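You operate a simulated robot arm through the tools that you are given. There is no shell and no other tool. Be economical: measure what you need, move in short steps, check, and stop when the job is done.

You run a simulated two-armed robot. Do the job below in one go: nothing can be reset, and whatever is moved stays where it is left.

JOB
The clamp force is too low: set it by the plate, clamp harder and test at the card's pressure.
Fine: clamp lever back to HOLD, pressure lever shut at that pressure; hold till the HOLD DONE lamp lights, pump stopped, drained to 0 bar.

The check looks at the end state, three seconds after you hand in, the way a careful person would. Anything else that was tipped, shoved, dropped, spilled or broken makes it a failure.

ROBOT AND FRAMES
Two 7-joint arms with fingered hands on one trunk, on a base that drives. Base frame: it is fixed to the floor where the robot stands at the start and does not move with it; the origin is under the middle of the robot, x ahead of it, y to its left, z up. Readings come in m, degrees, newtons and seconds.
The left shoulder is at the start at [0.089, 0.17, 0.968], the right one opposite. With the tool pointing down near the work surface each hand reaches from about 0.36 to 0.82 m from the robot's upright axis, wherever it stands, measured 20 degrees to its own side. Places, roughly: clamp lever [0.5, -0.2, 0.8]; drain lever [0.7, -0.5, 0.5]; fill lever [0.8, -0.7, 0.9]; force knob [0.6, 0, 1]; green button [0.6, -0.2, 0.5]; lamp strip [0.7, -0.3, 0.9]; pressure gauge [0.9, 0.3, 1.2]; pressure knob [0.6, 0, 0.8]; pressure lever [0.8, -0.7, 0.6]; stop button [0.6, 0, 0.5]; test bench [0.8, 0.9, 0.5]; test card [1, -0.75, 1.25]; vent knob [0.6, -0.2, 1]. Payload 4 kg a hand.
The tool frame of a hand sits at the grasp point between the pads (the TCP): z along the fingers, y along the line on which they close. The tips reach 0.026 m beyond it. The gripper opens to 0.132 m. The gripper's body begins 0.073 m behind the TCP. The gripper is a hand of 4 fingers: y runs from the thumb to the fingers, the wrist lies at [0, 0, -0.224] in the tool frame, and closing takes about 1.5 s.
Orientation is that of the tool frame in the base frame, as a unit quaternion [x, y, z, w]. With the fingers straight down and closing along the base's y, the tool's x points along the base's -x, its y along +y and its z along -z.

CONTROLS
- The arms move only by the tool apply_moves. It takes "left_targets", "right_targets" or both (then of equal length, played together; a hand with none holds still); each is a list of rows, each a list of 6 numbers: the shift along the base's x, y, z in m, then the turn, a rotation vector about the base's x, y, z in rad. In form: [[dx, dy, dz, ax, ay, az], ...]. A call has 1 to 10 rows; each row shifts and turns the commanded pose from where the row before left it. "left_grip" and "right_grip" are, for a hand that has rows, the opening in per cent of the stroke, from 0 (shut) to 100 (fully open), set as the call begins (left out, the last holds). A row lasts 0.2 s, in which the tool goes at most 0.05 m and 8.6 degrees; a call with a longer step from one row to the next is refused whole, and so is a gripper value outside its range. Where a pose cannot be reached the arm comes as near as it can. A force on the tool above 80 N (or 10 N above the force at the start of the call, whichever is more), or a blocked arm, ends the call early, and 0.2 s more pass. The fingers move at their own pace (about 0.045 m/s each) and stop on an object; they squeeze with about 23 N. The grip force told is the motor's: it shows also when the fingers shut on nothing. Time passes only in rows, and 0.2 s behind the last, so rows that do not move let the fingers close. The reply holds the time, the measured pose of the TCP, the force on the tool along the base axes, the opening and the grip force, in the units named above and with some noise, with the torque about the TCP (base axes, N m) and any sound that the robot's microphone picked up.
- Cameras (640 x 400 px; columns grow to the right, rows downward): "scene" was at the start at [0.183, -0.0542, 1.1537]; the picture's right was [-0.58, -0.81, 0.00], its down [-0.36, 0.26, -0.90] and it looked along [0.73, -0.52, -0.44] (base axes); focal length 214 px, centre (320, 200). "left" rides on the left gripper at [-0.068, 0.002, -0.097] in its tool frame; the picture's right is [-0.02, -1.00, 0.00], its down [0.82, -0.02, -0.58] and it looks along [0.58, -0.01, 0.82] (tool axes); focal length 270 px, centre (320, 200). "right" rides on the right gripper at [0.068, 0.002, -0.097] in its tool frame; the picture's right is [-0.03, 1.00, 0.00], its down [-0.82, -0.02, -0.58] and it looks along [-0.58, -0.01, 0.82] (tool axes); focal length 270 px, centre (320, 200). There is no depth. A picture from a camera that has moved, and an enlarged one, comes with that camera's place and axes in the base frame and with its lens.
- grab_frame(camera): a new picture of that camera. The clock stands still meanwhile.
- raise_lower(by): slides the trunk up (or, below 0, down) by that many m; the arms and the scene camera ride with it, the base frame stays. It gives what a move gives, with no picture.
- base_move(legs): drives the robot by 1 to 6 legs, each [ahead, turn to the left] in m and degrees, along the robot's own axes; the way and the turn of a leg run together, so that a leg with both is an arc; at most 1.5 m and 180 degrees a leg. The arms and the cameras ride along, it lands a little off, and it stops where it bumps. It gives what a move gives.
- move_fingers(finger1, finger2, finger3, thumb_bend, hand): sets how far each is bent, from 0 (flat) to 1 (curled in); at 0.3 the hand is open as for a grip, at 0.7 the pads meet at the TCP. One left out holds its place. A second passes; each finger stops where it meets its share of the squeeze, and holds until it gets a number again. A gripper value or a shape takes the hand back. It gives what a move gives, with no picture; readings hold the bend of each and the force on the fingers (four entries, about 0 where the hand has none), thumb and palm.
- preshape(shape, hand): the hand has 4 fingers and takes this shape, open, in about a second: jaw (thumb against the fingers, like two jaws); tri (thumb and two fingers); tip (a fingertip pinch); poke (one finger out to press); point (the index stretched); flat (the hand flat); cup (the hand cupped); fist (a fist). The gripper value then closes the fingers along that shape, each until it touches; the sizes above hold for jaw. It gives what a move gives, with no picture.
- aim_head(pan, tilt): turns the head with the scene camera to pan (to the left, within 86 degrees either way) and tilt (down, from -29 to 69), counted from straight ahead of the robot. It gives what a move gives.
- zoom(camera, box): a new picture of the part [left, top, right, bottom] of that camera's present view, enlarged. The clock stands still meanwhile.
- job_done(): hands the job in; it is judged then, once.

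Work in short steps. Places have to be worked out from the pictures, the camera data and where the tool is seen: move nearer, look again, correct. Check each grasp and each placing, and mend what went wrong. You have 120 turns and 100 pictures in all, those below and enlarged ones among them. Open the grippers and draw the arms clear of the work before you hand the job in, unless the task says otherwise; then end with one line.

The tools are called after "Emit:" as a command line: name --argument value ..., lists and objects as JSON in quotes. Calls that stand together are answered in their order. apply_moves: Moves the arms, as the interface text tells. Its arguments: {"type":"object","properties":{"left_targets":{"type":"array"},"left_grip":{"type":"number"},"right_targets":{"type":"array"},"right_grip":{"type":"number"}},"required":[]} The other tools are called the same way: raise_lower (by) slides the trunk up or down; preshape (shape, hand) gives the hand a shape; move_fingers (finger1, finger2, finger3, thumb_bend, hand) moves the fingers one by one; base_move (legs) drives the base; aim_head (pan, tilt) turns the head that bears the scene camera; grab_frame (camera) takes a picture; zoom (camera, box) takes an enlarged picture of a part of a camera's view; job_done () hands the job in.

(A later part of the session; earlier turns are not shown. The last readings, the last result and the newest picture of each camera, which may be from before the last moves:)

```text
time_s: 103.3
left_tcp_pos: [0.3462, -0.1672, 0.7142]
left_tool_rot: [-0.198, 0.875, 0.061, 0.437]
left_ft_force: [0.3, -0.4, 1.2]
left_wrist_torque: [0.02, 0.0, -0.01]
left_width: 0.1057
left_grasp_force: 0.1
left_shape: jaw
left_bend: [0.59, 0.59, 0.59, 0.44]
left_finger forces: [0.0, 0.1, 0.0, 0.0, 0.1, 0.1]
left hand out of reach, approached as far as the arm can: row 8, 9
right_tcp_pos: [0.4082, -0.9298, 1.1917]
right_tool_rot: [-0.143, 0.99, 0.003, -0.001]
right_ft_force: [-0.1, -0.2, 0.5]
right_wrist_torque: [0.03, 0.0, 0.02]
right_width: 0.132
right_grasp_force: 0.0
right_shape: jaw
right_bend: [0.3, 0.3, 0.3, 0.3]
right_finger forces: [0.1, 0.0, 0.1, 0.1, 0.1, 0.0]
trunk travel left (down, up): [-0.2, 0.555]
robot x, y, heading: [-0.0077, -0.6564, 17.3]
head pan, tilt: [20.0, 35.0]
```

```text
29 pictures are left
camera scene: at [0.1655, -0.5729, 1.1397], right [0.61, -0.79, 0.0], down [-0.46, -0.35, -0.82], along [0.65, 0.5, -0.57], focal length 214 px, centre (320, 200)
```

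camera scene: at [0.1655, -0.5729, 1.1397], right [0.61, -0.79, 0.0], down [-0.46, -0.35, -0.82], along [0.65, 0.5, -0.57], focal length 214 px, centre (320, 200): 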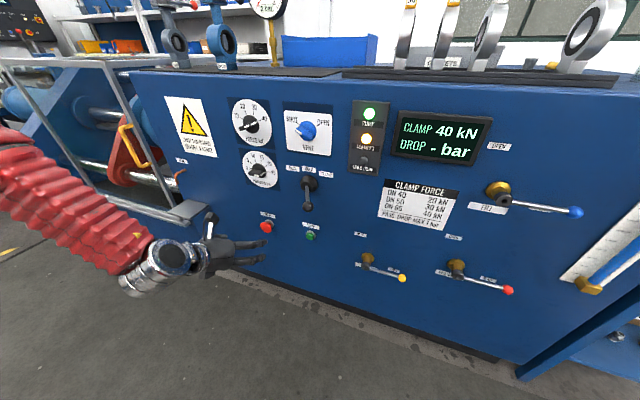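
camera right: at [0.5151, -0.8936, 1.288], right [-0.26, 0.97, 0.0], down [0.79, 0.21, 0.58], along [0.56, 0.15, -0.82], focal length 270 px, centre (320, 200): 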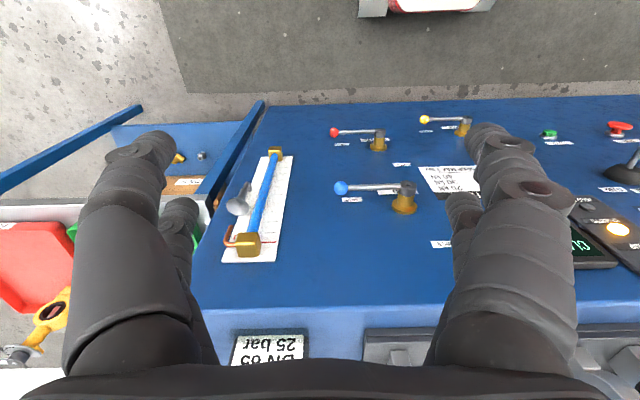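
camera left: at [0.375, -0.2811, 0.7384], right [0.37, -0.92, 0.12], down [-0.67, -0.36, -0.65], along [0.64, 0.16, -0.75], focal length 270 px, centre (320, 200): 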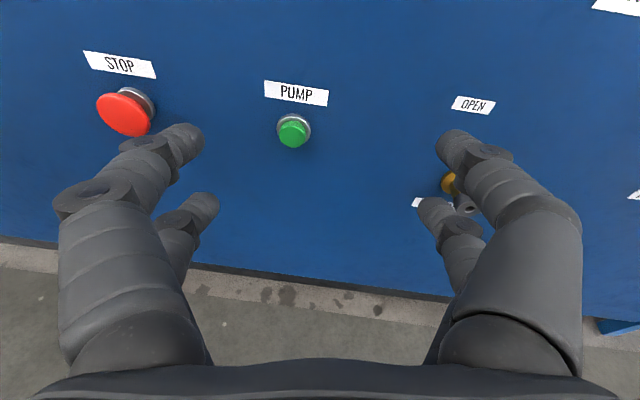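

Better. Raise the trunk 0.12 m, then go to the front of the lever ball with the hand tilted 38° down.

Emit:
raise_lower --by 0.12

Emit:
apply_moves --left_targets '[[0.0288, 0.0085, 0, 0, 0, 0], [0.0288, 0.0085, 0, 0, 0, 0], [0.0105, -0.0355, 0, 0, 0, 0], [0.0105, -0.0355, 0, 0, 0, 0], [0.0105, -0.0355, 0, 0, 0, 0], [0.0105, -0.0355, 0, 0, 0, 0], [0, 0, 0, 0, 0, 0]]'

Emit:
grab_frame --camera "left"

```text
time_s: 104.8
left_tcp_pos: [0.345, -0.1644, 0.8349]
left_tool_rot: [-0.198, 0.876, 0.061, 0.436]
left_ft_force: [0.1, 0.6, -1.2]
left_wrist_torque: [-0.02, 0.0, 0.0]
left_width: 0.1058
left_grasp_force: 0.0
left_shape: jaw
left_bend: [0.59, 0.59, 0.59, 0.44]
left_finger forces: [0.1, 0.0, 0.0, 0.0, 0.0, 0.0]
right_tcp_pos: [0.4088, -0.9308, 1.312]
right_tool_rot: [-0.143, 0.99, 0.002, -0.001]
right_ft_force: [-0.1, 0.4, 0.2]
right_wrist_torque: [-0.01, 0.01, 0.02]
right_width: 0.132
right_grasp_force: 0.0
right_shape: jaw
right_bend: [0.3, 0.3, 0.3, 0.3]
right_finger forces: [0.0, 0.0, 0.0, 0.0, 0.0, 0.0]
trunk travel left (down, up): [-0.32, 0.435]
robot x, y, heading: [-0.0075, -0.6587, 17.6]
head pan, tilt: [20.0, 35.0]
```

```text
time_s: 106.5
left_tcp_pos: [0.444, -0.292, 0.8335]
left_tool_rot: [-0.198, 0.874, 0.062, 0.439]
left_ft_force: [-0.9, 0.6, 0.2]
left_wrist_torque: [-0.01, -0.01, -0.01]
left_width: 0.1059
left_grasp_force: 0.2
left_shape: jaw
left_bend: [0.59, 0.59, 0.59, 0.44]
left_finger forces: [0.0, 0.1, 0.1, 0.1, 0.0, 0.1]
right_tcp_pos: [0.4086, -0.931, 1.3117]
right_tool_rot: [-0.144, 0.99, 0.003, 0.0]
right_ft_force: [-0.4, -0.4, 0.4]
right_wrist_torque: [0.02, 0.0, 0.01]
right_width: 0.1322
right_grasp_force: 0.0
right_shape: jaw
right_bend: [0.3, 0.3, 0.3, 0.3]
right_finger forces: [0.0, 0.0, 0.1, 0.0, 0.1, 0.0]
trunk travel left (down, up): [-0.32, 0.435]
robot x, y, heading: [-0.007, -0.6619, 17.4]
head pan, tilt: [20.0, 35.0]
```

```text
28 pictures are left
camera left: at [0.4081, -0.2967, 0.948], right [0.41, -0.91, 0.09], down [-0.86, -0.42, -0.29], along [0.3, 0.05, -0.95], focal length 270 px, centre (320, 200)
```

left: 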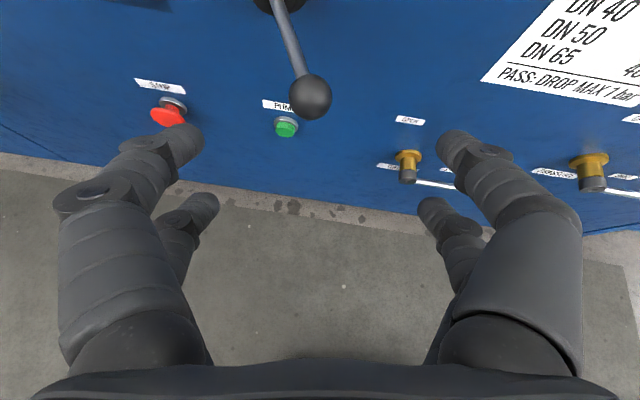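

The ball is seen ahead, between the open fingers. Advance onto it.

Emit:
apply_moves --left_targets '[[0.0228, 0.0105, -0.0145, 0, 0, 0], [0.0228, 0.0105, -0.0145, 0, 0, 0], [0.0228, 0.0105, -0.0145, 0, 0, 0], [0.0228, 0.0105, -0.0145, 0, 0, 0], [0, 0, 0, 0, 0, 0]]'

Emit:
grab_frame --camera "left"

```text
time_s: 107.7
left_tcp_pos: [0.5335, -0.2481, 0.7777]
left_tool_rot: [-0.199, 0.875, 0.06, 0.437]
left_ft_force: [-0.3, 0.5, 0.0]
left_wrist_torque: [0.0, -0.04, -0.01]
left_width: 0.1058
left_grasp_force: 0.0
left_shape: jaw
left_bend: [0.59, 0.59, 0.59, 0.44]
left_finger forces: [0.0, 0.0, 0.1, 0.1, 0.0, 0.0]
right_tcp_pos: [0.4077, -0.9301, 1.3123]
right_tool_rot: [-0.143, 0.99, 0.003, -0.001]
right_ft_force: [-0.9, -0.1, -1.3]
right_wrist_torque: [-0.01, 0.02, 0.02]
right_width: 0.1318
right_grasp_force: 0.0
right_shape: jaw
right_bend: [0.3, 0.3, 0.3, 0.3]
right_finger forces: [0.0, 0.0, 0.0, 0.0, 0.0, 0.1]
trunk travel left (down, up): [-0.32, 0.435]
robot x, y, heading: [-0.009, -0.6563, 17.4]
head pan, tilt: [20.0, 35.0]
```

```text
27 pictures are left
camera left: at [0.4986, -0.2526, 0.8925], right [0.41, -0.91, 0.09], down [-0.86, -0.42, -0.29], along [0.3, 0.04, -0.95], focal length 270 px, centre (320, 200)
```

left: 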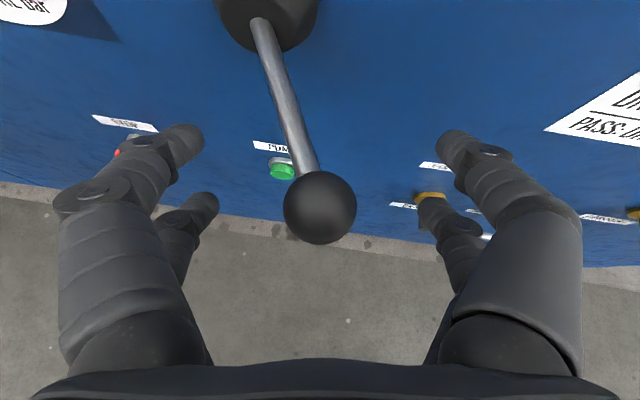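

Close on the ball and swing it left ~43 mm to HOLD.

Emit:
apply_moves --left_targets '[[0, 0, 0, 0, 0, 0], [0, 0, 0, 0, 0, 0], [0, 0, 0, 0, 0, 0], [0, 0, 0, 0, 0, 0], [0, 0, 0, 0, 0, 0], [0, 0, 0, 0, 0, 0], [-0.008, 0.0125, 0, 0, 0, 0], [-0.008, 0.0125, 0, 0, 0, 0], [-0.006, 0.0115, 0, 0, 0, 0], [0, 0, 0, 0, 0, 0]]' --left_grip 0

Emit:
grab_frame --camera "left"

```text
time_s: 109.8
left_tcp_pos: [0.5145, -0.2105, 0.7783]
left_tool_rot: [-0.197, 0.875, 0.061, 0.439]
left_ft_force: [3.3, -7.5, 1.9]
left_wrist_torque: [0.31, -0.39, -0.8]
left_width: 0.0002
left_grasp_force: 23.4
left_shape: jaw
left_bend: [0.74, 0.59, 0.69, 0.7]
left_finger forces: [14.2, 1.0, 0.0, 0.1, 33.7, 0.0]
right_tcp_pos: [0.4085, -0.9305, 1.3125]
right_tool_rot: [-0.143, 0.99, 0.003, 0.0]
right_ft_force: [0.0, 0.5, 0.6]
right_wrist_torque: [0.01, -0.03, 0.02]
right_width: 0.1322
right_grasp_force: 0.1
right_shape: jaw
right_bend: [0.3, 0.3, 0.3, 0.3]
right_finger forces: [0.0, 0.0, 0.0, 0.1, 0.0, 0.0]
trunk travel left (down, up): [-0.32, 0.435]
robot x, y, heading: [-0.0116, -0.6609, 17.5]
head pan, tilt: [20.0, 35.0]
```

```text
26 pictures are left
camera left: at [0.478, -0.216, 0.8933], right [0.41, -0.91, 0.09], down [-0.86, -0.42, -0.29], along [0.3, 0.05, -0.95], focal length 270 px, centre (320, 200)
```

left: 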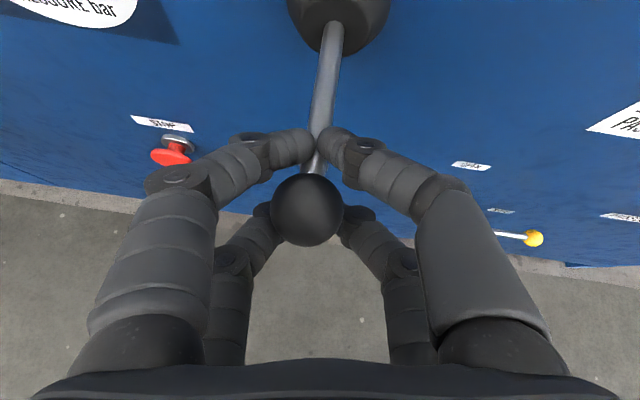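

The ball is back at its original HOLD place (0.51, -0.206). Release, back off and inspect.

Emit:
apply_moves --left_targets '[[0, 0, 0, 0, 0, 0], [0, 0, 0, 0, 0, 0], [0, 0, 0, 0, 0, 0], [0, 0, 0, 0, 0, 0], [0, 0, 0, 0, 0, 0], [-0.023, -0.007, 0.018, 0, 0, 0], [-0.023, -0.007, 0.018, 0, 0, 0], [-0.023, -0.007, 0.018, 0, 0, 0], [-0.023, -0.007, 0.018, 0, 0, 0], [-0.023, -0.007, 0.018, 0, 0, 0]]' --left_grip 80

Emit:
apply_moves --left_targets '[[-0.015, 0.045, 0, 0, 0, 0], [-0.015, 0.045, 0, 0, 0, 0], [-0.015, 0.045, 0, 0, 0, 0]]'

Emit:
aim_head --pan 5 --tilt 35

Emit:
grab_frame --camera "scene"

```text
time_s: 112.0
left_tcp_pos: [0.3972, -0.2456, 0.8621]
left_tool_rot: [-0.198, 0.875, 0.061, 0.438]
left_ft_force: [0.0, 0.5, -0.4]
left_wrist_torque: [0.03, 0.02, 0.0]
left_width: 0.1056
left_grasp_force: 0.1
left_shape: jaw
left_bend: [0.59, 0.59, 0.59, 0.45]
left_finger forces: [0.0, 0.0, 0.0, 0.0, 0.0, 0.1]
right_tcp_pos: [0.4059, -0.9317, 1.3123]
right_tool_rot: [-0.144, 0.99, 0.002, -0.001]
right_ft_force: [0.2, 0.7, -0.5]
right_wrist_torque: [0.0, 0.01, 0.01]
right_width: 0.1319
right_grasp_force: 0.1
right_shape: jaw
right_bend: [0.3, 0.3, 0.3, 0.3]
right_finger forces: [0.0, 0.0, 0.1, 0.0, 0.0, 0.0]
trunk travel left (down, up): [-0.32, 0.435]
robot x, y, heading: [-0.0059, -0.6583, 17.4]
head pan, tilt: [20.0, 35.0]
```

```text
time_s: 112.8
left_tcp_pos: [0.3494, -0.1083, 0.8668]
left_tool_rot: [-0.198, 0.875, 0.06, 0.438]
left_ft_force: [-0.2, -0.4, -0.3]
left_wrist_torque: [-0.02, 0.0, -0.03]
left_width: 0.1054
left_grasp_force: 0.0
left_shape: jaw
left_bend: [0.59, 0.59, 0.59, 0.45]
left_finger forces: [0.1, 0.0, 0.0, 0.0, 0.1, 0.0]
right_tcp_pos: [0.4072, -0.9308, 1.3124]
right_tool_rot: [-0.144, 0.99, 0.001, 0.0]
right_ft_force: [0.3, -0.2, 0.6]
right_wrist_torque: [-0.01, -0.01, 0.02]
right_width: 0.1322
right_grasp_force: 0.1
right_shape: jaw
right_bend: [0.3, 0.3, 0.3, 0.3]
right_finger forces: [0.0, 0.0, 0.0, 0.0, 0.0, 0.0]
trunk travel left (down, up): [-0.32, 0.435]
robot x, y, heading: [-0.0082, -0.656, 17.3]
head pan, tilt: [20.0, 35.0]
```

```text
time_s: 113.6
left_tcp_pos: [0.352, -0.1092, 0.867]
left_tool_rot: [-0.198, 0.875, 0.061, 0.438]
left_ft_force: [1.0, -0.5, 0.0]
left_wrist_torque: [0.0, 0.01, -0.02]
left_width: 0.1052
left_grasp_force: 0.2
left_shape: jaw
left_bend: [0.59, 0.59, 0.59, 0.45]
left_finger forces: [0.0, 0.0, 0.0, 0.0, 0.0, 0.1]
right_tcp_pos: [0.4082, -0.9304, 1.3125]
right_tool_rot: [-0.143, 0.99, 0.003, -0.001]
right_ft_force: [0.3, 0.7, 0.2]
right_wrist_torque: [0.0, 0.01, 0.0]
right_width: 0.132
right_grasp_force: 0.0
right_shape: jaw
right_bend: [0.3, 0.3, 0.3, 0.3]
right_finger forces: [0.0, 0.0, 0.1, 0.0, 0.0, 0.0]
trunk travel left (down, up): [-0.32, 0.435]
robot x, y, heading: [-0.0065, -0.6553, 17.4]
head pan, tilt: [5.0, 35.0]
```

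```text
25 pictures are left
camera scene: at [0.1312, -0.6069, 1.2639], right [0.38, -0.92, 0.0], down [-0.53, -0.22, -0.82], along [0.76, 0.31, -0.57], focal length 214 px, centre (320, 200)
```

scene: 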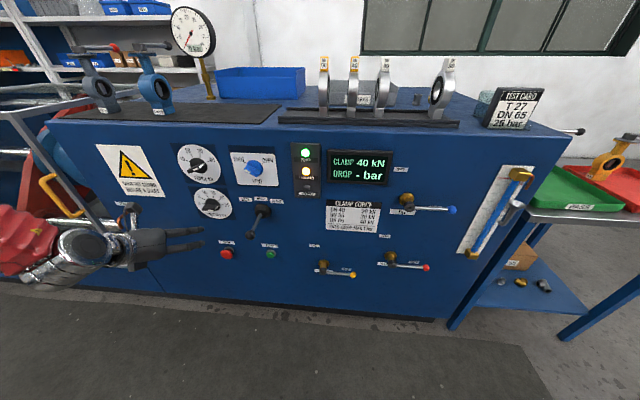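

HOLD confirmed, clamp 40 kN, everything else shut. Next the right hand opens the pressure lever (rod about z 0.615, from s 0.825 to ball at (0.75, -0.775)). Lower the trunk and swing the right hand to point forward.

Emit:
raise_lower --by -0.12

Emit:
apply_moves --right_targets '[[0.0157, 0.012, -0.044, 0.0412, -0.1366, 0], [0.0157, 0.012, -0.044, 0.0412, -0.1366, 0], [0.0157, 0.012, -0.044, 0.0412, -0.1366, 0], [0.0157, 0.012, -0.044, 0.0412, -0.1366, 0], [0.0157, 0.012, -0.044, 0.0412, -0.1366, 0], [0.0157, 0.012, -0.044, 0.0412, -0.1366, 0], [0.0157, 0.012, -0.044, 0.0412, -0.1366, 0], [0.0157, 0.012, -0.044, 0.0412, -0.1366, 0], [0.0157, 0.012, -0.044, 0.0412, -0.1366, 0], [0.0157, 0.012, -0.044, 0.0412, -0.1366, 0]]'

Emit:
apply_moves --right_targets '[[0.0, 0.0, -0.04, 0.0412, -0.1366, 0], [0, 0, 0, 0.1434, 0.0425, 0], [0, 0, 0, 0.1434, 0.0425, 0], [0, 0, 0, 0.1434, 0.0425, 0], [0, 0, 0, 0.1434, 0.0425, 0], [0, 0, 0, 0.1434, 0.0425, 0], [0, 0, 0, 0.1434, 0.0425, 0]]'

```text
time_s: 115.1
left_tcp_pos: [0.353, -0.111, 0.7487]
left_tool_rot: [-0.198, 0.875, 0.061, 0.438]
left_ft_force: [0.8, -0.5, 0.4]
left_wrist_torque: [-0.02, 0.01, -0.01]
left_width: 0.1054
left_grasp_force: 0.0
left_shape: jaw
left_bend: [0.59, 0.59, 0.59, 0.45]
left_finger forces: [0.0, 0.1, 0.0, 0.0, 0.1, 0.0]
right_tcp_pos: [0.4077, -0.9309, 1.1931]
right_tool_rot: [-0.144, 0.99, 0.003, -0.001]
right_ft_force: [-0.1, 0.0, 0.4]
right_wrist_torque: [-0.01, -0.02, 0.02]
right_width: 0.1321
right_grasp_force: 0.1
right_shape: jaw
right_bend: [0.3, 0.3, 0.3, 0.3]
right_finger forces: [0.0, 0.0, 0.1, 0.0, 0.0, 0.0]
trunk travel left (down, up): [-0.2, 0.555]
robot x, y, heading: [-0.0057, -0.6595, 17.4]
head pan, tilt: [5.0, 35.0]
```

```text
time_s: 117.5
left_tcp_pos: [0.3533, -0.1099, 0.7466]
left_tool_rot: [-0.199, 0.875, 0.061, 0.437]
left_ft_force: [-0.4, 0.2, 0.1]
left_wrist_torque: [0.04, 0.05, -0.01]
left_width: 0.1055
left_grasp_force: 0.1
left_shape: jaw
left_bend: [0.59, 0.59, 0.59, 0.45]
left_finger forces: [0.0, 0.0, 0.1, 0.0, 0.0, 0.0]
right_tcp_pos: [0.6544, -0.8285, 0.895]
right_tool_rot: [-0.234, 0.73, 0.008, 0.642]
right_ft_force: [1.6, -0.5, -0.1]
right_wrist_torque: [0.01, 0.01, -0.05]
right_width: 0.132
right_grasp_force: 0.0
right_shape: jaw
right_bend: [0.3, 0.3, 0.3, 0.3]
right_finger forces: [0.0, 0.0, 0.0, 0.0, 0.1, 0.0]
right hand out of reach, approached as far as the arm can: row 5, 6, 7, 8, 9, 10
trunk travel left (down, up): [-0.2, 0.555]
robot x, y, heading: [-0.0095, -0.6573, 17.4]
head pan, tilt: [5.0, 35.0]
stopped in row 10 (right hand): the arm was blocked; the commanded pose is now the measured one
```

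```text
time_s: 119.1
left_tcp_pos: [0.3532, -0.1108, 0.7468]
left_tool_rot: [-0.198, 0.875, 0.061, 0.438]
left_ft_force: [-0.3, 0.4, -0.5]
left_wrist_torque: [0.0, 0.03, -0.03]
left_width: 0.1055
left_grasp_force: 0.1
left_shape: jaw
left_bend: [0.59, 0.59, 0.59, 0.45]
left_finger forces: [0.0, 0.0, 0.0, 0.1, 0.0, 0.0]
right_tcp_pos: [0.655, -0.8288, 0.8543]
right_tool_rot: [0.092, 0.699, 0.319, 0.633]
right_ft_force: [0.3, 0.3, 0.0]
right_wrist_torque: [-0.02, 0.0, -0.02]
right_width: 0.1322
right_grasp_force: 0.1
right_shape: jaw
right_bend: [0.3, 0.3, 0.3, 0.3]
right_finger forces: [0.0, 0.0, 0.1, 0.0, 0.1, 0.0]
trunk travel left (down, up): [-0.2, 0.555]
robot x, y, heading: [-0.0062, -0.6555, 17.3]
head pan, tilt: [5.0, 35.0]
```

Emit:
grab_frame --camera "right"

Emit:
grab_frame --camera "scene"

```text
24 pictures are left
camera right: at [0.5496, -0.8223, 0.7986], right [-0.27, 0.77, 0.58], down [-0.39, -0.64, 0.66], along [0.88, -0.05, 0.47], focal length 270 px, centre (320, 200)
```

right: 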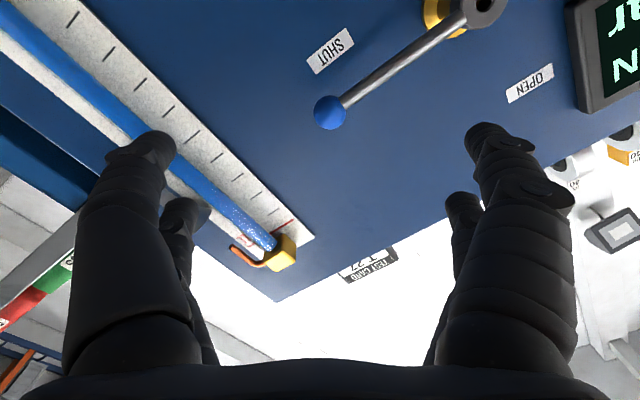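

```text
23 pictures are left
camera scene: at [0.1769, -0.5928, 1.1397], right [0.38, -0.92, 0.0], down [-0.53, -0.22, -0.82], along [0.76, 0.31, -0.57], focal length 214 px, centre (320, 200)
```

scene: 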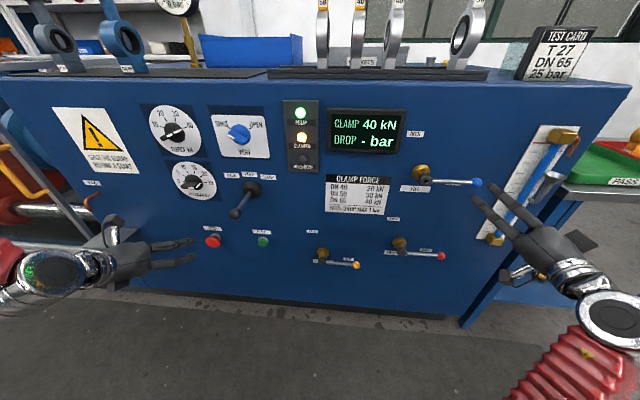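

Lower the right hand to the pressure lever's height, continuing the roll to 90°.

Emit:
apply_moves --right_targets '[[-0.0012, 0.0085, -0.039, 0, 0, 0], [-0.0012, 0.0085, -0.039, 0, 0, 0], [-0.0012, 0.0085, -0.039, 0.1434, 0.0425, 0], [-0.0012, 0.0085, -0.039, 0.1434, 0.0425, 0], [-0.0012, 0.0085, -0.039, 0.1434, 0.0425, 0], [-0.0012, 0.0085, -0.039, 0.1434, 0.0425, 0], [0, 0, 0, 0, 0, 0]]'

Emit:
grab_frame --camera "right"

```text
time_s: 120.0
left_tcp_pos: [0.3543, -0.1111, 0.7478]
left_tool_rot: [-0.199, 0.875, 0.061, 0.437]
left_ft_force: [-0.2, 0.0, 0.9]
left_wrist_torque: [-0.01, 0.0, 0.04]
left_width: 0.1055
left_grasp_force: 0.0
left_shape: jaw
left_bend: [0.59, 0.59, 0.59, 0.45]
left_finger forces: [0.0, 0.1, 0.0, 0.1, 0.0, 0.1]
right_tcp_pos: [0.6745, -0.8424, 0.7707]
right_tool_rot: [0.098, 0.68, 0.327, 0.65]
right_ft_force: [-0.6, -0.3, -0.5]
right_wrist_torque: [-0.02, 0.01, -0.02]
right_width: 0.1319
right_grasp_force: 0.1
right_shape: jaw
right_bend: [0.3, 0.3, 0.3, 0.3]
right_finger forces: [0.0, 0.0, 0.0, 0.0, 0.0, 0.0]
trunk travel left (down, up): [-0.2, 0.555]
robot x, y, heading: [-0.0098, -0.6591, 17.2]
head pan, tilt: [5.0, 35.0]
stopped in row 4 (right hand): the arm was blocked; the commanded pose is now the measured one
```

```text
22 pictures are left
camera right: at [0.5722, -0.8333, 0.7122], right [-0.29, 0.75, 0.59], down [-0.43, -0.65, 0.62], along [0.86, -0.07, 0.51], focal length 270 px, centre (320, 200)
```

right: 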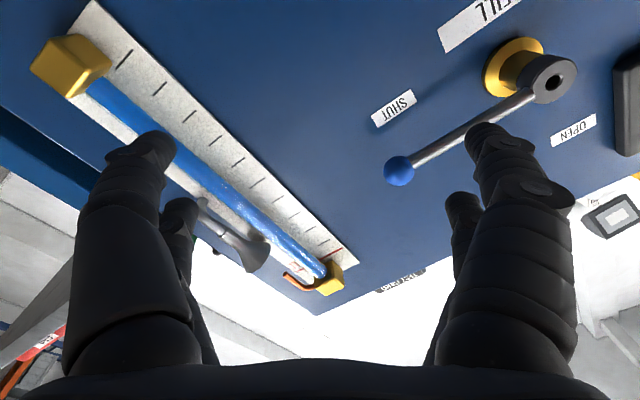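

Lower the trunk instead by 0.15 m.

Emit:
raise_lower --by -0.15

Emit:
apply_moves --right_targets '[[-0.017, 0.029, 0, 0, 0, 0], [-0.017, 0.029, 0, 0, 0, 0], [0, 0, 0, 0.1434, 0.0425, 0], [0, 0, 0, 0.1434, 0.0425, 0], [0, 0, 0, 0, 0, 0]]'

Emit:
grab_frame --camera "right"

```text
time_s: 121.8
left_tcp_pos: [0.3531, -0.1121, 0.5708]
left_tool_rot: [-0.201, 0.889, 0.059, 0.407]
left_ft_force: [0.0, -0.7, -0.4]
left_wrist_torque: [0.02, 0.0, -0.03]
left_width: 0.1052
left_grasp_force: 0.0
left_shape: jaw
left_bend: [0.59, 0.59, 0.59, 0.45]
left_finger forces: [0.0, 0.0, 0.0, 0.0, 0.0, 0.1]
right_tcp_pos: [0.6751, -0.8417, 0.6227]
right_tool_rot: [0.098, 0.68, 0.327, 0.65]
right_ft_force: [-0.6, 0.4, -0.1]
right_wrist_torque: [-0.01, 0.01, 0.01]
right_width: 0.132
right_grasp_force: 0.0
right_shape: jaw
right_bend: [0.3, 0.3, 0.3, 0.3]
right_finger forces: [0.0, 0.0, 0.0, 0.0, 0.1, 0.0]
trunk travel left (down, up): [-0.05, 0.705]
robot x, y, heading: [-0.0081, -0.6618, 17.4]
head pan, tilt: [5.0, 35.0]
```

```text
time_s: 122.4
left_tcp_pos: [0.3519, -0.1116, 0.5713]
left_tool_rot: [-0.201, 0.89, 0.058, 0.406]
left_ft_force: [0.1, -0.8, -1.0]
left_wrist_torque: [0.01, 0.0, 0.0]
left_width: 0.1054
left_grasp_force: 0.1
left_shape: jaw
left_bend: [0.59, 0.59, 0.59, 0.45]
left_finger forces: [0.0, 0.0, 0.1, 0.0, 0.0, 0.1]
right_tcp_pos: [0.6583, -0.8017, 0.6709]
right_tool_rot: [0.04, 0.659, 0.294, 0.691]
right_ft_force: [0.2, -0.2, -1.4]
right_wrist_torque: [0.02, -0.01, 0.02]
right_width: 0.1319
right_grasp_force: 0.1
right_shape: jaw
right_bend: [0.3, 0.3, 0.3, 0.3]
right_finger forces: [0.0, 0.0, 0.0, 0.0, 0.1, 0.1]
trunk travel left (down, up): [-0.05, 0.705]
robot x, y, heading: [-0.0076, -0.6594, 17.2]
head pan, tilt: [5.0, 35.0]
stopped in row 3 (right hand): the arm was blocked; the commanded pose is now the measured one
```

```text
21 pictures are left
camera right: at [0.5644, -0.802, 0.5984], right [-0.35, 0.81, 0.47], down [-0.5, -0.58, 0.64], along [0.79, 0.0, 0.61], focal length 270 px, centre (320, 200)
```

right: 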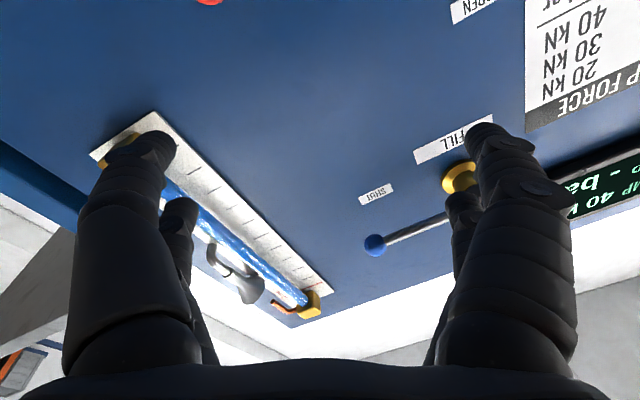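

The rolled pose folds the arm badly. New plan: keep the hand unrolled and closed, and push the lever rod up from below with the fingertips. Restore trunk height, pull back, unroll, tilt ~25° down.

Emit:
apply_moves --right_targets '[[-0.0288, -0.0085, 0, -0.1434, -0.0425, 0], [-0.0288, -0.0085, 0, -0.1434, -0.0425, 0], [0, 0, 0, -0.1434, -0.0425, 0], [0, 0, 0, 0, 0, 0]]' --right_grip 0

Emit:
raise_lower --by 0.15

Emit:
apply_moves --right_targets '[[0, 0, 0, -0.0432, 0.1434, 0], [0, 0, 0, -0.0432, 0.1434, 0], [0, 0, 0, -0.0432, 0.1434, 0], [0, 0, -0.04, -0.0432, 0.1434, 0], [0, 0, -0.04, 0, 0, 0], [0, 0, -0.04, 0, 0, 0], [0, 0, -0.04, 0, 0, 0], [0, 0, -0.04, 0, 0, 0], [0, 0, 0, 0, 0, 0]]'

Emit:
grab_frame --camera "scene"

```text
time_s: 123.4
left_tcp_pos: [0.3532, -0.1106, 0.5704]
left_tool_rot: [-0.2, 0.89, 0.058, 0.406]
left_ft_force: [0.0, -0.3, 0.5]
left_wrist_torque: [0.05, 0.02, 0.02]
left_width: 0.1056
left_grasp_force: 0.0
left_shape: jaw
left_bend: [0.59, 0.59, 0.59, 0.45]
left_finger forces: [0.0, 0.1, 0.1, 0.0, 0.0, 0.1]
right_tcp_pos: [0.6074, -0.822, 0.663]
right_tool_rot: [-0.126, 0.661, 0.149, 0.725]
right_ft_force: [-0.3, 0.6, -0.3]
right_wrist_torque: [0.0, 0.0, -0.01]
right_width: 0.0441
right_grasp_force: 0.0
right_shape: jaw
right_bend: [0.73, 0.73, 0.73, 0.7]
right_finger forces: [0.1, 0.0, 0.0, 0.1, 0.0, 0.0]
right hand out of reach, approached as far as the arm can: row 2
trunk travel left (down, up): [-0.05, 0.705]
robot x, y, heading: [-0.0092, -0.6588, 17.3]
head pan, tilt: [5.0, 35.0]
```

```text
time_s: 125.2
left_tcp_pos: [0.3534, -0.1107, 0.7199]
left_tool_rot: [-0.2, 0.89, 0.058, 0.405]
left_ft_force: [0.6, -0.1, 0.0]
left_wrist_torque: [0.01, 0.01, -0.02]
left_width: 0.1054
left_grasp_force: 0.0
left_shape: jaw
left_bend: [0.59, 0.59, 0.59, 0.45]
left_finger forces: [0.0, 0.1, 0.0, 0.0, 0.1, 0.1]
right_tcp_pos: [0.6111, -0.8249, 0.8199]
right_tool_rot: [-0.136, 0.658, 0.143, 0.727]
right_ft_force: [0.1, 0.0, -0.7]
right_wrist_torque: [0.0, 0.0, 0.02]
right_width: 0.0
right_grasp_force: 23.0
right_shape: jaw
right_bend: [0.62, 0.63, 0.63, 0.7]
right_finger forces: [0.0, 0.0, 0.0, 0.0, 0.0, 0.0]
trunk travel left (down, up): [-0.2, 0.555]
robot x, y, heading: [-0.0062, -0.6561, 17.6]
head pan, tilt: [5.0, 35.0]
```

```text
time_s: 127.2
left_tcp_pos: [0.3534, -0.1102, 0.7214]
left_tool_rot: [-0.201, 0.89, 0.059, 0.405]
left_ft_force: [-0.3, 1.1, 0.5]
left_wrist_torque: [-0.03, -0.02, 0.05]
left_width: 0.1052
left_grasp_force: 0.0
left_shape: jaw
left_bend: [0.59, 0.59, 0.59, 0.45]
left_finger forces: [0.1, 0.0, 0.0, 0.0, 0.0, 0.0]
right_tcp_pos: [0.604, -0.8185, 0.6143]
right_tool_rot: [-0.14, 0.849, 0.123, 0.494]
right_ft_force: [0.9, -0.7, -0.6]
right_wrist_torque: [-0.03, -0.01, -0.01]
right_width: 0.0001
right_grasp_force: 23.1
right_shape: jaw
right_bend: [0.62, 0.63, 0.63, 0.7]
right_finger forces: [0.1, 0.0, 0.1, 0.0, 0.0, 0.0]
trunk travel left (down, up): [-0.2, 0.555]
robot x, y, heading: [-0.0087, -0.6544, 17.6]
head pan, tilt: [5.0, 35.0]
```

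```text
20 pictures are left
camera scene: at [0.1769, -0.5928, 1.1398], right [0.38, -0.92, 0.0], down [-0.53, -0.22, -0.82], along [0.76, 0.31, -0.57], focal length 214 px, centre (320, 200)
```

scene: 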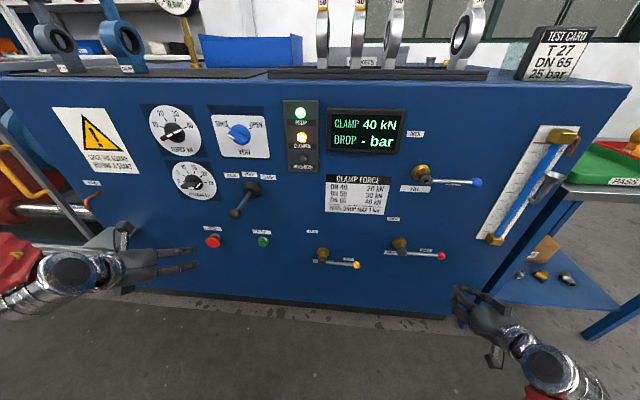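

Good pose now (29° down). Go under the rod (s≈0.915), then advance beneath it.

Emit:
apply_moves --right_targets '[[-0.0059, 0.0199, -0.032, 0, 0, 0], [-0.0059, 0.0199, -0.032, 0, 0, 0], [0.0331, 0.0098, 0, 0, 0, 0], [0.0331, 0.0098, 0, 0, 0, 0], [0.0331, 0.0098, 0, 0, 0, 0], [0.0331, 0.0098, 0, 0, 0, 0], [0, 0, 0, 0, 0, 0]]'

Emit:
zoom --camera "scene" --box '[340, 150, 560, 330]'

```text
time_s: 128.8
left_tcp_pos: [0.353, -0.1107, 0.7206]
left_tool_rot: [-0.201, 0.89, 0.059, 0.406]
left_ft_force: [-0.1, -0.3, 0.9]
left_wrist_torque: [0.02, 0.04, -0.04]
left_width: 0.1055
left_grasp_force: 0.1
left_shape: jaw
left_bend: [0.59, 0.59, 0.59, 0.45]
left_finger forces: [0.1, 0.1, 0.0, 0.0, 0.0, 0.0]
right_tcp_pos: [0.7319, -0.7426, 0.5529]
right_tool_rot: [-0.14, 0.849, 0.124, 0.494]
right_ft_force: [-0.2, 0.1, -0.5]
right_wrist_torque: [-0.03, 0.0, 0.0]
right_width: 0.0
right_grasp_force: 23.3
right_shape: jaw
right_bend: [0.62, 0.63, 0.63, 0.7]
right_finger forces: [0.0, 0.0, 0.0, 0.0, 0.0, 0.1]
trunk travel left (down, up): [-0.2, 0.555]
robot x, y, heading: [-0.0068, -0.6604, 17.4]
head pan, tilt: [5.0, 35.0]
```

```text
2.22 times, centred on (450, 240) of scene
camera zoom: at [0.1772, -0.5928, 1.1397], right [0.38, -0.92, 0.0], down [-0.53, -0.22, -0.82], along [0.76, 0.31, -0.57], focal length 477 px, centre (31, 111)
```

zoom: 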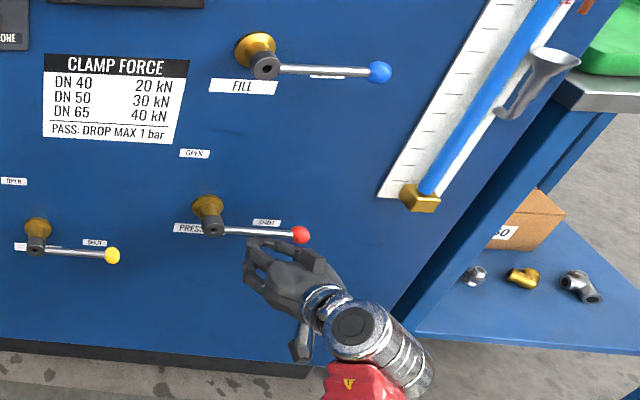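

The fingers are right below the rod. Sweep up along the arc (first half).

Emit:
apply_moves --right_targets '[[0.002, -0.0067, 0.029, 0, 0, 0], [0.0007, -0.0022, 0.0317, 0, 0, 0], [-0.0012, 0.0041, 0.0273, 0, 0, 0], [-0.0031, 0.0105, 0.0228, 0, 0, 0]]'

Emit:
aim_head --pan 8 --tilt 20

Emit:
grab_frame --camera "scene"

```text
time_s: 129.8
left_tcp_pos: [0.3542, -0.1119, 0.7207]
left_tool_rot: [-0.201, 0.89, 0.059, 0.406]
left_ft_force: [0.3, 0.1, 0.7]
left_wrist_torque: [-0.01, 0.03, -0.02]
left_width: 0.1054
left_grasp_force: 0.1
left_shape: jaw
left_bend: [0.59, 0.59, 0.59, 0.45]
left_finger forces: [0.1, 0.0, 0.0, 0.0, 0.1, 0.0]
right_tcp_pos: [0.7284, -0.738, 0.664]
right_tool_rot: [-0.141, 0.85, 0.123, 0.493]
right_ft_force: [-2.6, -2.4, -2.0]
right_wrist_torque: [-0.04, 0.0, 0.02]
right_width: 0.0
right_grasp_force: 22.7
right_shape: jaw
right_bend: [0.62, 0.63, 0.63, 0.7]
right_finger forces: [0.0, 0.0, 0.1, 0.1, 0.0, 0.1]
trunk travel left (down, up): [-0.2, 0.555]
robot x, y, heading: [-0.0088, -0.6573, 17.3]
head pan, tilt: [5.0, 35.0]
```

```text
time_s: 130.6
left_tcp_pos: [0.3539, -0.1117, 0.7214]
left_tool_rot: [-0.2, 0.889, 0.059, 0.407]
left_ft_force: [0.0, 0.1, -0.7]
left_wrist_torque: [-0.01, 0.0, -0.04]
left_width: 0.1056
left_grasp_force: 0.1
left_shape: jaw
left_bend: [0.59, 0.59, 0.59, 0.45]
left_finger forces: [0.1, 0.0, 0.0, 0.0, 0.0, 0.0]
right_tcp_pos: [0.7274, -0.7366, 0.6638]
right_tool_rot: [-0.14, 0.849, 0.123, 0.495]
right_ft_force: [0.5, 0.5, -1.0]
right_wrist_torque: [-0.01, -0.01, -0.04]
right_width: 0.0
right_grasp_force: 23.3
right_shape: jaw
right_bend: [0.62, 0.63, 0.63, 0.7]
right_finger forces: [0.0, 0.0, 0.0, 0.0, 0.0, 0.0]
trunk travel left (down, up): [-0.2, 0.555]
robot x, y, heading: [-0.0033, -0.6596, 17.5]
head pan, tilt: [8.0, 20.0]
```

```text
18 pictures are left
camera scene: at [0.1798, -0.5863, 1.1635], right [0.43, -0.9, 0.0], down [-0.31, -0.15, -0.94], along [0.85, 0.4, -0.34], focal length 214 px, centre (320, 200)
```

scene: 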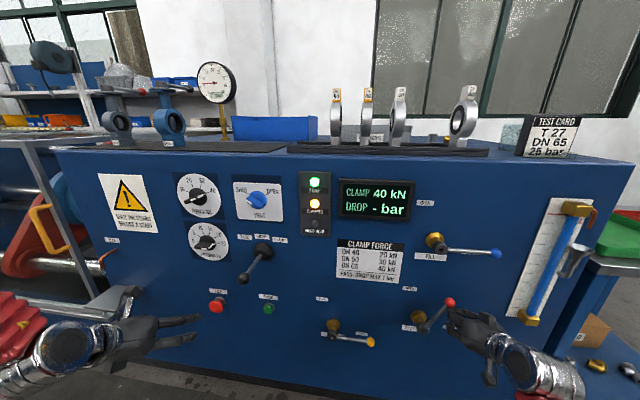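

The lever follows (about 30-45° up). The gauge is in view too. Finish the opening.

Emit:
apply_moves --right_targets '[[-0.0054, 0.0182, 0.0182, 0, 0, 0], [-0.0051, 0.0173, 0.012, 0, 0, 0], [-0.004, 0.0134, 0.005, 0, 0, 0], [-0.0028, 0.0096, 0.003, 0, 0, 0]]'

Emit:
grab_frame --camera "scene"

Emit:
zoom --camera "scene" --box '[190, 55, 240, 110]'

```text
time_s: 131.6
left_tcp_pos: [0.3529, -0.1109, 0.7213]
left_tool_rot: [-0.2, 0.889, 0.058, 0.407]
left_ft_force: [0.0, -0.3, 0.1]
left_wrist_torque: [-0.01, 0.03, 0.01]
left_width: 0.1053
left_grasp_force: 0.1
left_shape: jaw
left_bend: [0.59, 0.59, 0.59, 0.45]
left_finger forces: [0.1, 0.1, 0.0, 0.0, 0.0, 0.1]
right_tcp_pos: [0.722, -0.7237, 0.6777]
right_tool_rot: [-0.141, 0.848, 0.124, 0.495]
right_ft_force: [-0.1, -0.3, 0.0]
right_wrist_torque: [0.04, 0.05, -0.02]
right_width: 0.0
right_grasp_force: 23.0
right_shape: jaw
right_bend: [0.62, 0.63, 0.63, 0.7]
right_finger forces: [0.0, 0.0, 0.1, 0.0, 0.0, 0.0]
right hand out of reach, approached as far as the arm can: row 1, 2, 3, 4
trunk travel left (down, up): [-0.2, 0.555]
robot x, y, heading: [-0.0068, -0.6578, 17.6]
head pan, tilt: [8.0, 20.0]
```

```text
17 pictures are left
camera scene: at [0.1798, -0.5864, 1.1636], right [0.43, -0.9, 0.0], down [-0.31, -0.15, -0.94], along [0.85, 0.4, -0.34], focal length 214 px, centre (320, 200)
```

scene: 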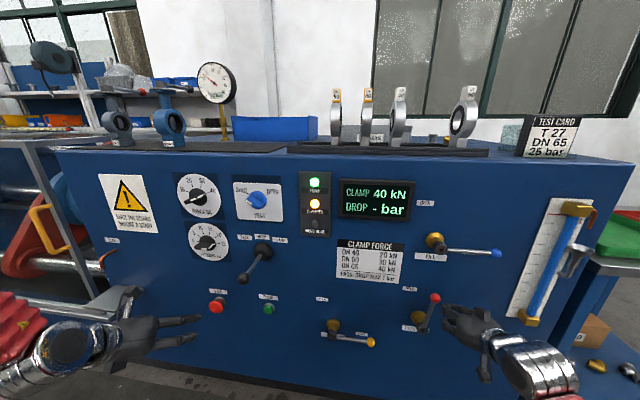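

```text
7.27 times, centred on (215, 82) of scene
camera zoom: at [0.1798, -0.5864, 1.1636], right [0.43, -0.9, 0.0], down [-0.31, -0.15, -0.94], along [0.85, 0.4, -0.34], focal length 1560 px, centre (1084, 1054)
```

zoom: 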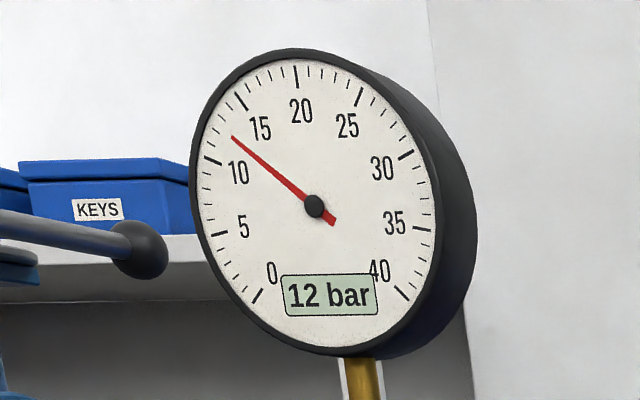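

12 bar and rising. Retract the hand and check where the regulator settles.

Emit:
apply_moves --right_targets '[[-0.0384, -0.0114, 0, 0, 0, 0], [-0.0384, -0.0114, 0, 0, 0, 0]]'

Emit:
zoom --camera "scene" --box '[190, 55, 240, 110]'

```text
time_s: 132.2
left_tcp_pos: [0.3533, -0.1122, 0.7218]
left_tool_rot: [-0.2, 0.89, 0.058, 0.406]
left_ft_force: [-0.2, -0.3, 0.1]
left_wrist_torque: [0.02, 0.03, 0.02]
left_width: 0.1056
left_grasp_force: 0.0
left_shape: jaw
left_bend: [0.59, 0.59, 0.59, 0.45]
left_finger forces: [0.0, 0.1, 0.1, 0.0, 0.0, 0.0]
right_tcp_pos: [0.6461, -0.7484, 0.6772]
right_tool_rot: [-0.141, 0.849, 0.123, 0.494]
right_ft_force: [-0.3, -0.1, -0.1]
right_wrist_torque: [0.03, 0.03, 0.02]
right_width: 0.0001
right_grasp_force: 22.4
right_shape: jaw
right_bend: [0.62, 0.63, 0.63, 0.7]
right_finger forces: [0.1, 0.1, 0.0, 0.0, 0.0, 0.1]
trunk travel left (down, up): [-0.2, 0.555]
robot x, y, heading: [-0.0101, -0.6613, 17.4]
head pan, tilt: [8.0, 20.0]
```

```text
7.27 times, centred on (215, 82) of scene
camera zoom: at [0.1795, -0.5865, 1.1637], right [0.43, -0.9, 0.0], down [-0.31, -0.15, -0.94], along [0.85, 0.4, -0.34], focal length 1560 px, centre (1084, 1054)
```

zoom: 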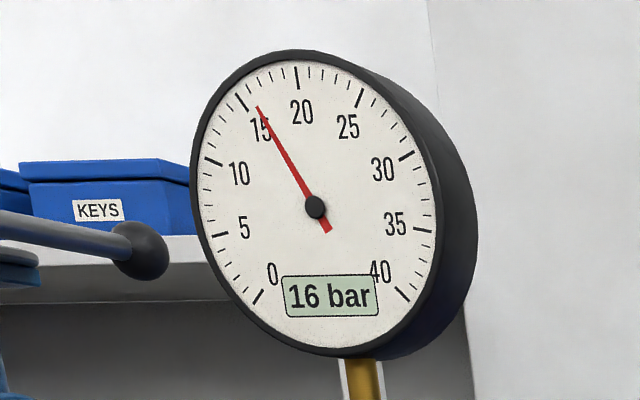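

About 6 bar/s. Position the hand to the left of the upright lever, ready to shut.

Emit:
apply_moves --right_targets '[[-0.0123, 0.0415, 0.015, 0, 0, 0], [-0.0123, 0.0415, 0.015, 0, 0, 0], [-0.004, 0.013, 0.015, 0, 0, 0]]'

Emit:
zoom --camera "scene" --box '[190, 55, 240, 110]'

Emit:
zoom --camera "scene" --box '[350, 220, 570, 390]'

```text
time_s: 132.9
left_tcp_pos: [0.3537, -0.1135, 0.722]
left_tool_rot: [-0.2, 0.89, 0.058, 0.406]
left_ft_force: [0.0, 0.4, -0.1]
left_wrist_torque: [0.01, -0.03, -0.01]
left_width: 0.1054
left_grasp_force: 0.1
left_shape: jaw
left_bend: [0.59, 0.59, 0.59, 0.45]
left_finger forces: [0.0, 0.0, 0.0, 0.0, 0.0, 0.1]
right_tcp_pos: [0.6462, -0.7486, 0.676]
right_tool_rot: [-0.14, 0.849, 0.122, 0.494]
right_ft_force: [0.3, -0.8, 0.4]
right_wrist_torque: [0.0, 0.02, 0.05]
right_width: 0.0
right_grasp_force: 23.0
right_shape: jaw
right_bend: [0.62, 0.63, 0.63, 0.7]
right_finger forces: [0.1, 0.1, 0.0, 0.0, 0.1, 0.1]
right hand out of reach, approached as far as the arm can: row 1, 2, 3
trunk travel left (down, up): [-0.2, 0.555]
robot x, y, heading: [-0.0074, -0.6544, 17.2]
head pan, tilt: [8.0, 20.0]
```

```text
7.27 times, centred on (215, 82) of scene
camera zoom: at [0.1797, -0.5863, 1.1636], right [0.43, -0.9, 0.0], down [-0.31, -0.15, -0.94], along [0.85, 0.4, -0.34], focal length 1560 px, centre (1084, 1054)
```

zoom: 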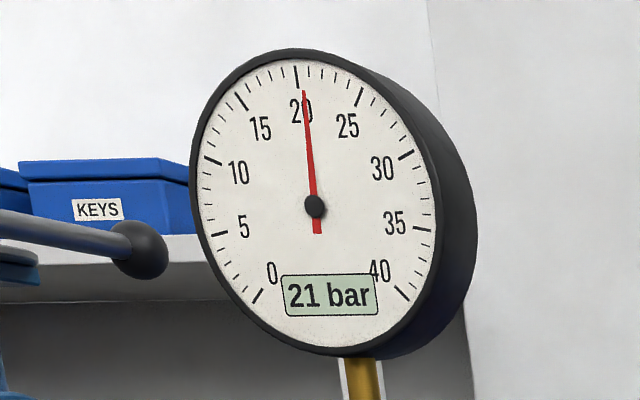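

```text
2.35 times, centred on (460, 305) of scene
camera zoom: at [0.1797, -0.5863, 1.1636], right [0.43, -0.9, 0.0], down [-0.31, -0.15, -0.94], along [0.85, 0.4, -0.34], focal length 505 px, centre (-9, -47)
```

zoom: 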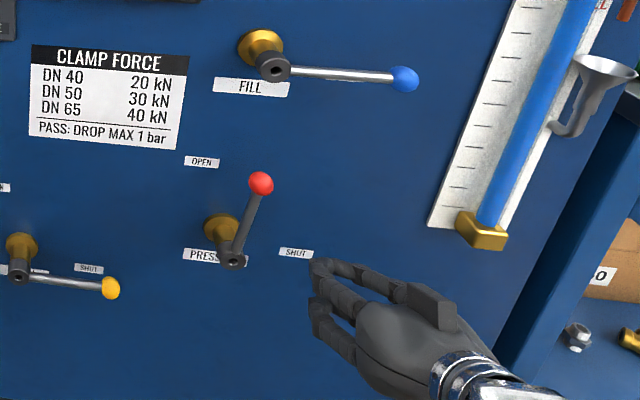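

21 bar; the hand can't go left in this arm configuration. Lift and pull back a bit, turn the base 10° left to carry it past the lever, then check the gauge.

Emit:
apply_moves --right_targets '[[0.01, -0.035, 0.02, 0, 0, 0], [0.005, -0.02, 0.045, 0, 0, 0], [-0.02, -0.006, 0.045, 0, 0, 0], [-0.02, -0.006, 0.03, 0, 0, 0]]'

Emit:
zoom --camera "scene" --box '[190, 55, 240, 110]'

```text
time_s: 133.9
left_tcp_pos: [0.3532, -0.1112, 0.7207]
left_tool_rot: [-0.201, 0.89, 0.058, 0.405]
left_ft_force: [0.0, 0.3, -0.6]
left_wrist_torque: [0.03, -0.02, 0.01]
left_width: 0.1054
left_grasp_force: 0.1
left_shape: jaw
left_bend: [0.59, 0.59, 0.59, 0.45]
left_finger forces: [0.0, 0.0, 0.1, 0.1, 0.0, 0.1]
right_tcp_pos: [0.6207, -0.8138, 0.82]
right_tool_rot: [-0.141, 0.849, 0.123, 0.494]
right_ft_force: [-0.5, -0.1, 0.3]
right_wrist_torque: [-0.01, 0.01, -0.02]
right_width: 0.0
right_grasp_force: 23.2
right_shape: jaw
right_bend: [0.62, 0.63, 0.63, 0.7]
right_finger forces: [0.0, 0.0, 0.1, 0.1, 0.0, 0.1]
trunk travel left (down, up): [-0.2, 0.555]
robot x, y, heading: [-0.0088, -0.662, 17.4]
head pan, tilt: [8.0, 20.0]
```

```text
7.27 times, centred on (215, 82) of scene
camera zoom: at [0.1795, -0.5864, 1.1636], right [0.43, -0.9, 0.0], down [-0.31, -0.15, -0.94], along [0.85, 0.4, -0.34], focal length 1560 px, centre (1084, 1054)
```

zoom: 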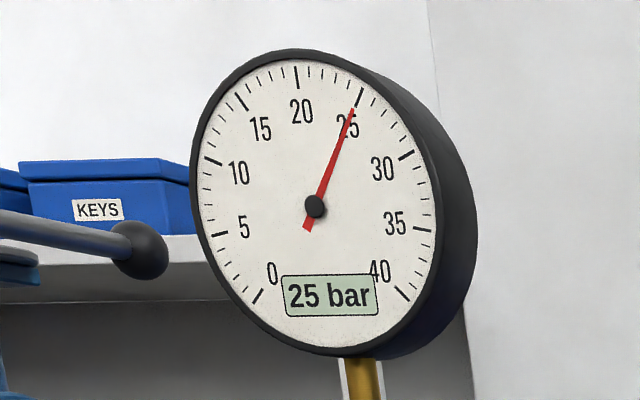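

Regulated at 25 bar. Turn the base 15° left so the hand comes to the left of the lever, and look.

Emit:
base_move --legs '[[0, 15]]'

Emit:
aim_head --pan -7 --tilt 20

Emit:
grab_frame --camera "scene"

```text
time_s: 135.3
left_tcp_pos: [0.1923, -0.0378, 0.722]
left_tool_rot: [-0.318, 0.855, 0.113, 0.394]
left_ft_force: [-0.4, -0.1, 0.6]
left_wrist_torque: [0.01, 0.0, -0.01]
left_width: 0.1053
left_grasp_force: 0.0
left_shape: jaw
left_bend: [0.59, 0.59, 0.59, 0.45]
left_finger forces: [0.1, 0.0, 0.1, 0.0, 0.0, 0.0]
right_tcp_pos: [0.6378, -0.6435, 0.8187]
right_tool_rot: [-0.253, 0.823, 0.188, 0.473]
right_ft_force: [0.5, 0.1, 0.4]
right_wrist_torque: [-0.02, -0.02, 0.0]
right_width: 0.0
right_grasp_force: 23.2
right_shape: jaw
right_bend: [0.62, 0.63, 0.63, 0.7]
right_finger forces: [0.0, 0.1, 0.0, 0.0, 0.0, 0.0]
trunk travel left (down, up): [-0.2, 0.555]
robot x, y, heading: [-0.0008, -0.6708, 32.6]
head pan, tilt: [8.0, 20.0]
```

```text
time_s: 136.1
left_tcp_pos: [0.1932, -0.0371, 0.721]
left_tool_rot: [-0.318, 0.855, 0.112, 0.394]
left_ft_force: [-0.6, 0.7, -0.9]
left_wrist_torque: [0.06, 0.02, -0.02]
left_width: 0.1055
left_grasp_force: 0.1
left_shape: jaw
left_bend: [0.59, 0.59, 0.59, 0.45]
left_finger forces: [0.1, 0.0, 0.0, 0.1, 0.0, 0.0]
right_tcp_pos: [0.6375, -0.643, 0.8201]
right_tool_rot: [-0.253, 0.823, 0.187, 0.473]
right_ft_force: [-1.1, -0.3, 0.7]
right_wrist_torque: [0.01, 0.0, -0.05]
right_width: 0.0
right_grasp_force: 23.0
right_shape: jaw
right_bend: [0.62, 0.63, 0.63, 0.7]
right_finger forces: [0.0, 0.0, 0.0, 0.0, 0.0, 0.0]
trunk travel left (down, up): [-0.2, 0.555]
robot x, y, heading: [-0.0035, -0.6753, 32.6]
head pan, tilt: [-7.0, 20.0]
```

```text
11 pictures are left
camera scene: at [0.1727, -0.5749, 1.1636], right [0.43, -0.9, 0.0], down [-0.31, -0.15, -0.94], along [0.85, 0.41, -0.34], focal length 214 px, centre (320, 200)
```

scene: 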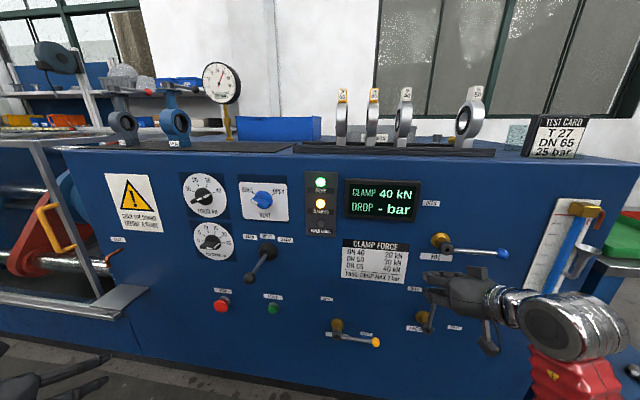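

Needle still at 25. Lower the hand left of the upright lever, advance, then push right.

Emit:
apply_moves --right_targets '[[0, 0, -0.045, 0, 0, 0], [0, 0, -0.045, 0, 0, 0], [0, 0, -0.028, 0, 0, 0], [0.0288, 0.0085, 0, 0, 0, 0], [0.0288, 0.0085, 0, 0, 0, 0]]'

```text
time_s: 137.3
left_tcp_pos: [0.1927, -0.0362, 0.7211]
left_tool_rot: [-0.319, 0.854, 0.112, 0.394]
left_ft_force: [-0.3, 0.3, -0.2]
left_wrist_torque: [-0.02, -0.03, 0.01]
left_width: 0.1056
left_grasp_force: 0.1
left_shape: jaw
left_bend: [0.59, 0.59, 0.59, 0.45]
left_finger forces: [0.0, 0.1, 0.0, 0.0, 0.0, 0.0]
right_tcp_pos: [0.6964, -0.6252, 0.7026]
right_tool_rot: [-0.253, 0.823, 0.188, 0.473]
right_ft_force: [-0.3, -0.5, -0.6]
right_wrist_torque: [0.03, 0.0, 0.03]
right_width: 0.0002
right_grasp_force: 22.3
right_shape: jaw
right_bend: [0.62, 0.63, 0.63, 0.7]
right_finger forces: [0.0, 0.0, 0.0, 0.0, 0.1, 0.0]
trunk travel left (down, up): [-0.2, 0.555]
robot x, y, heading: [-0.0032, -0.6721, 32.5]
head pan, tilt: [-7.0, 20.0]
```

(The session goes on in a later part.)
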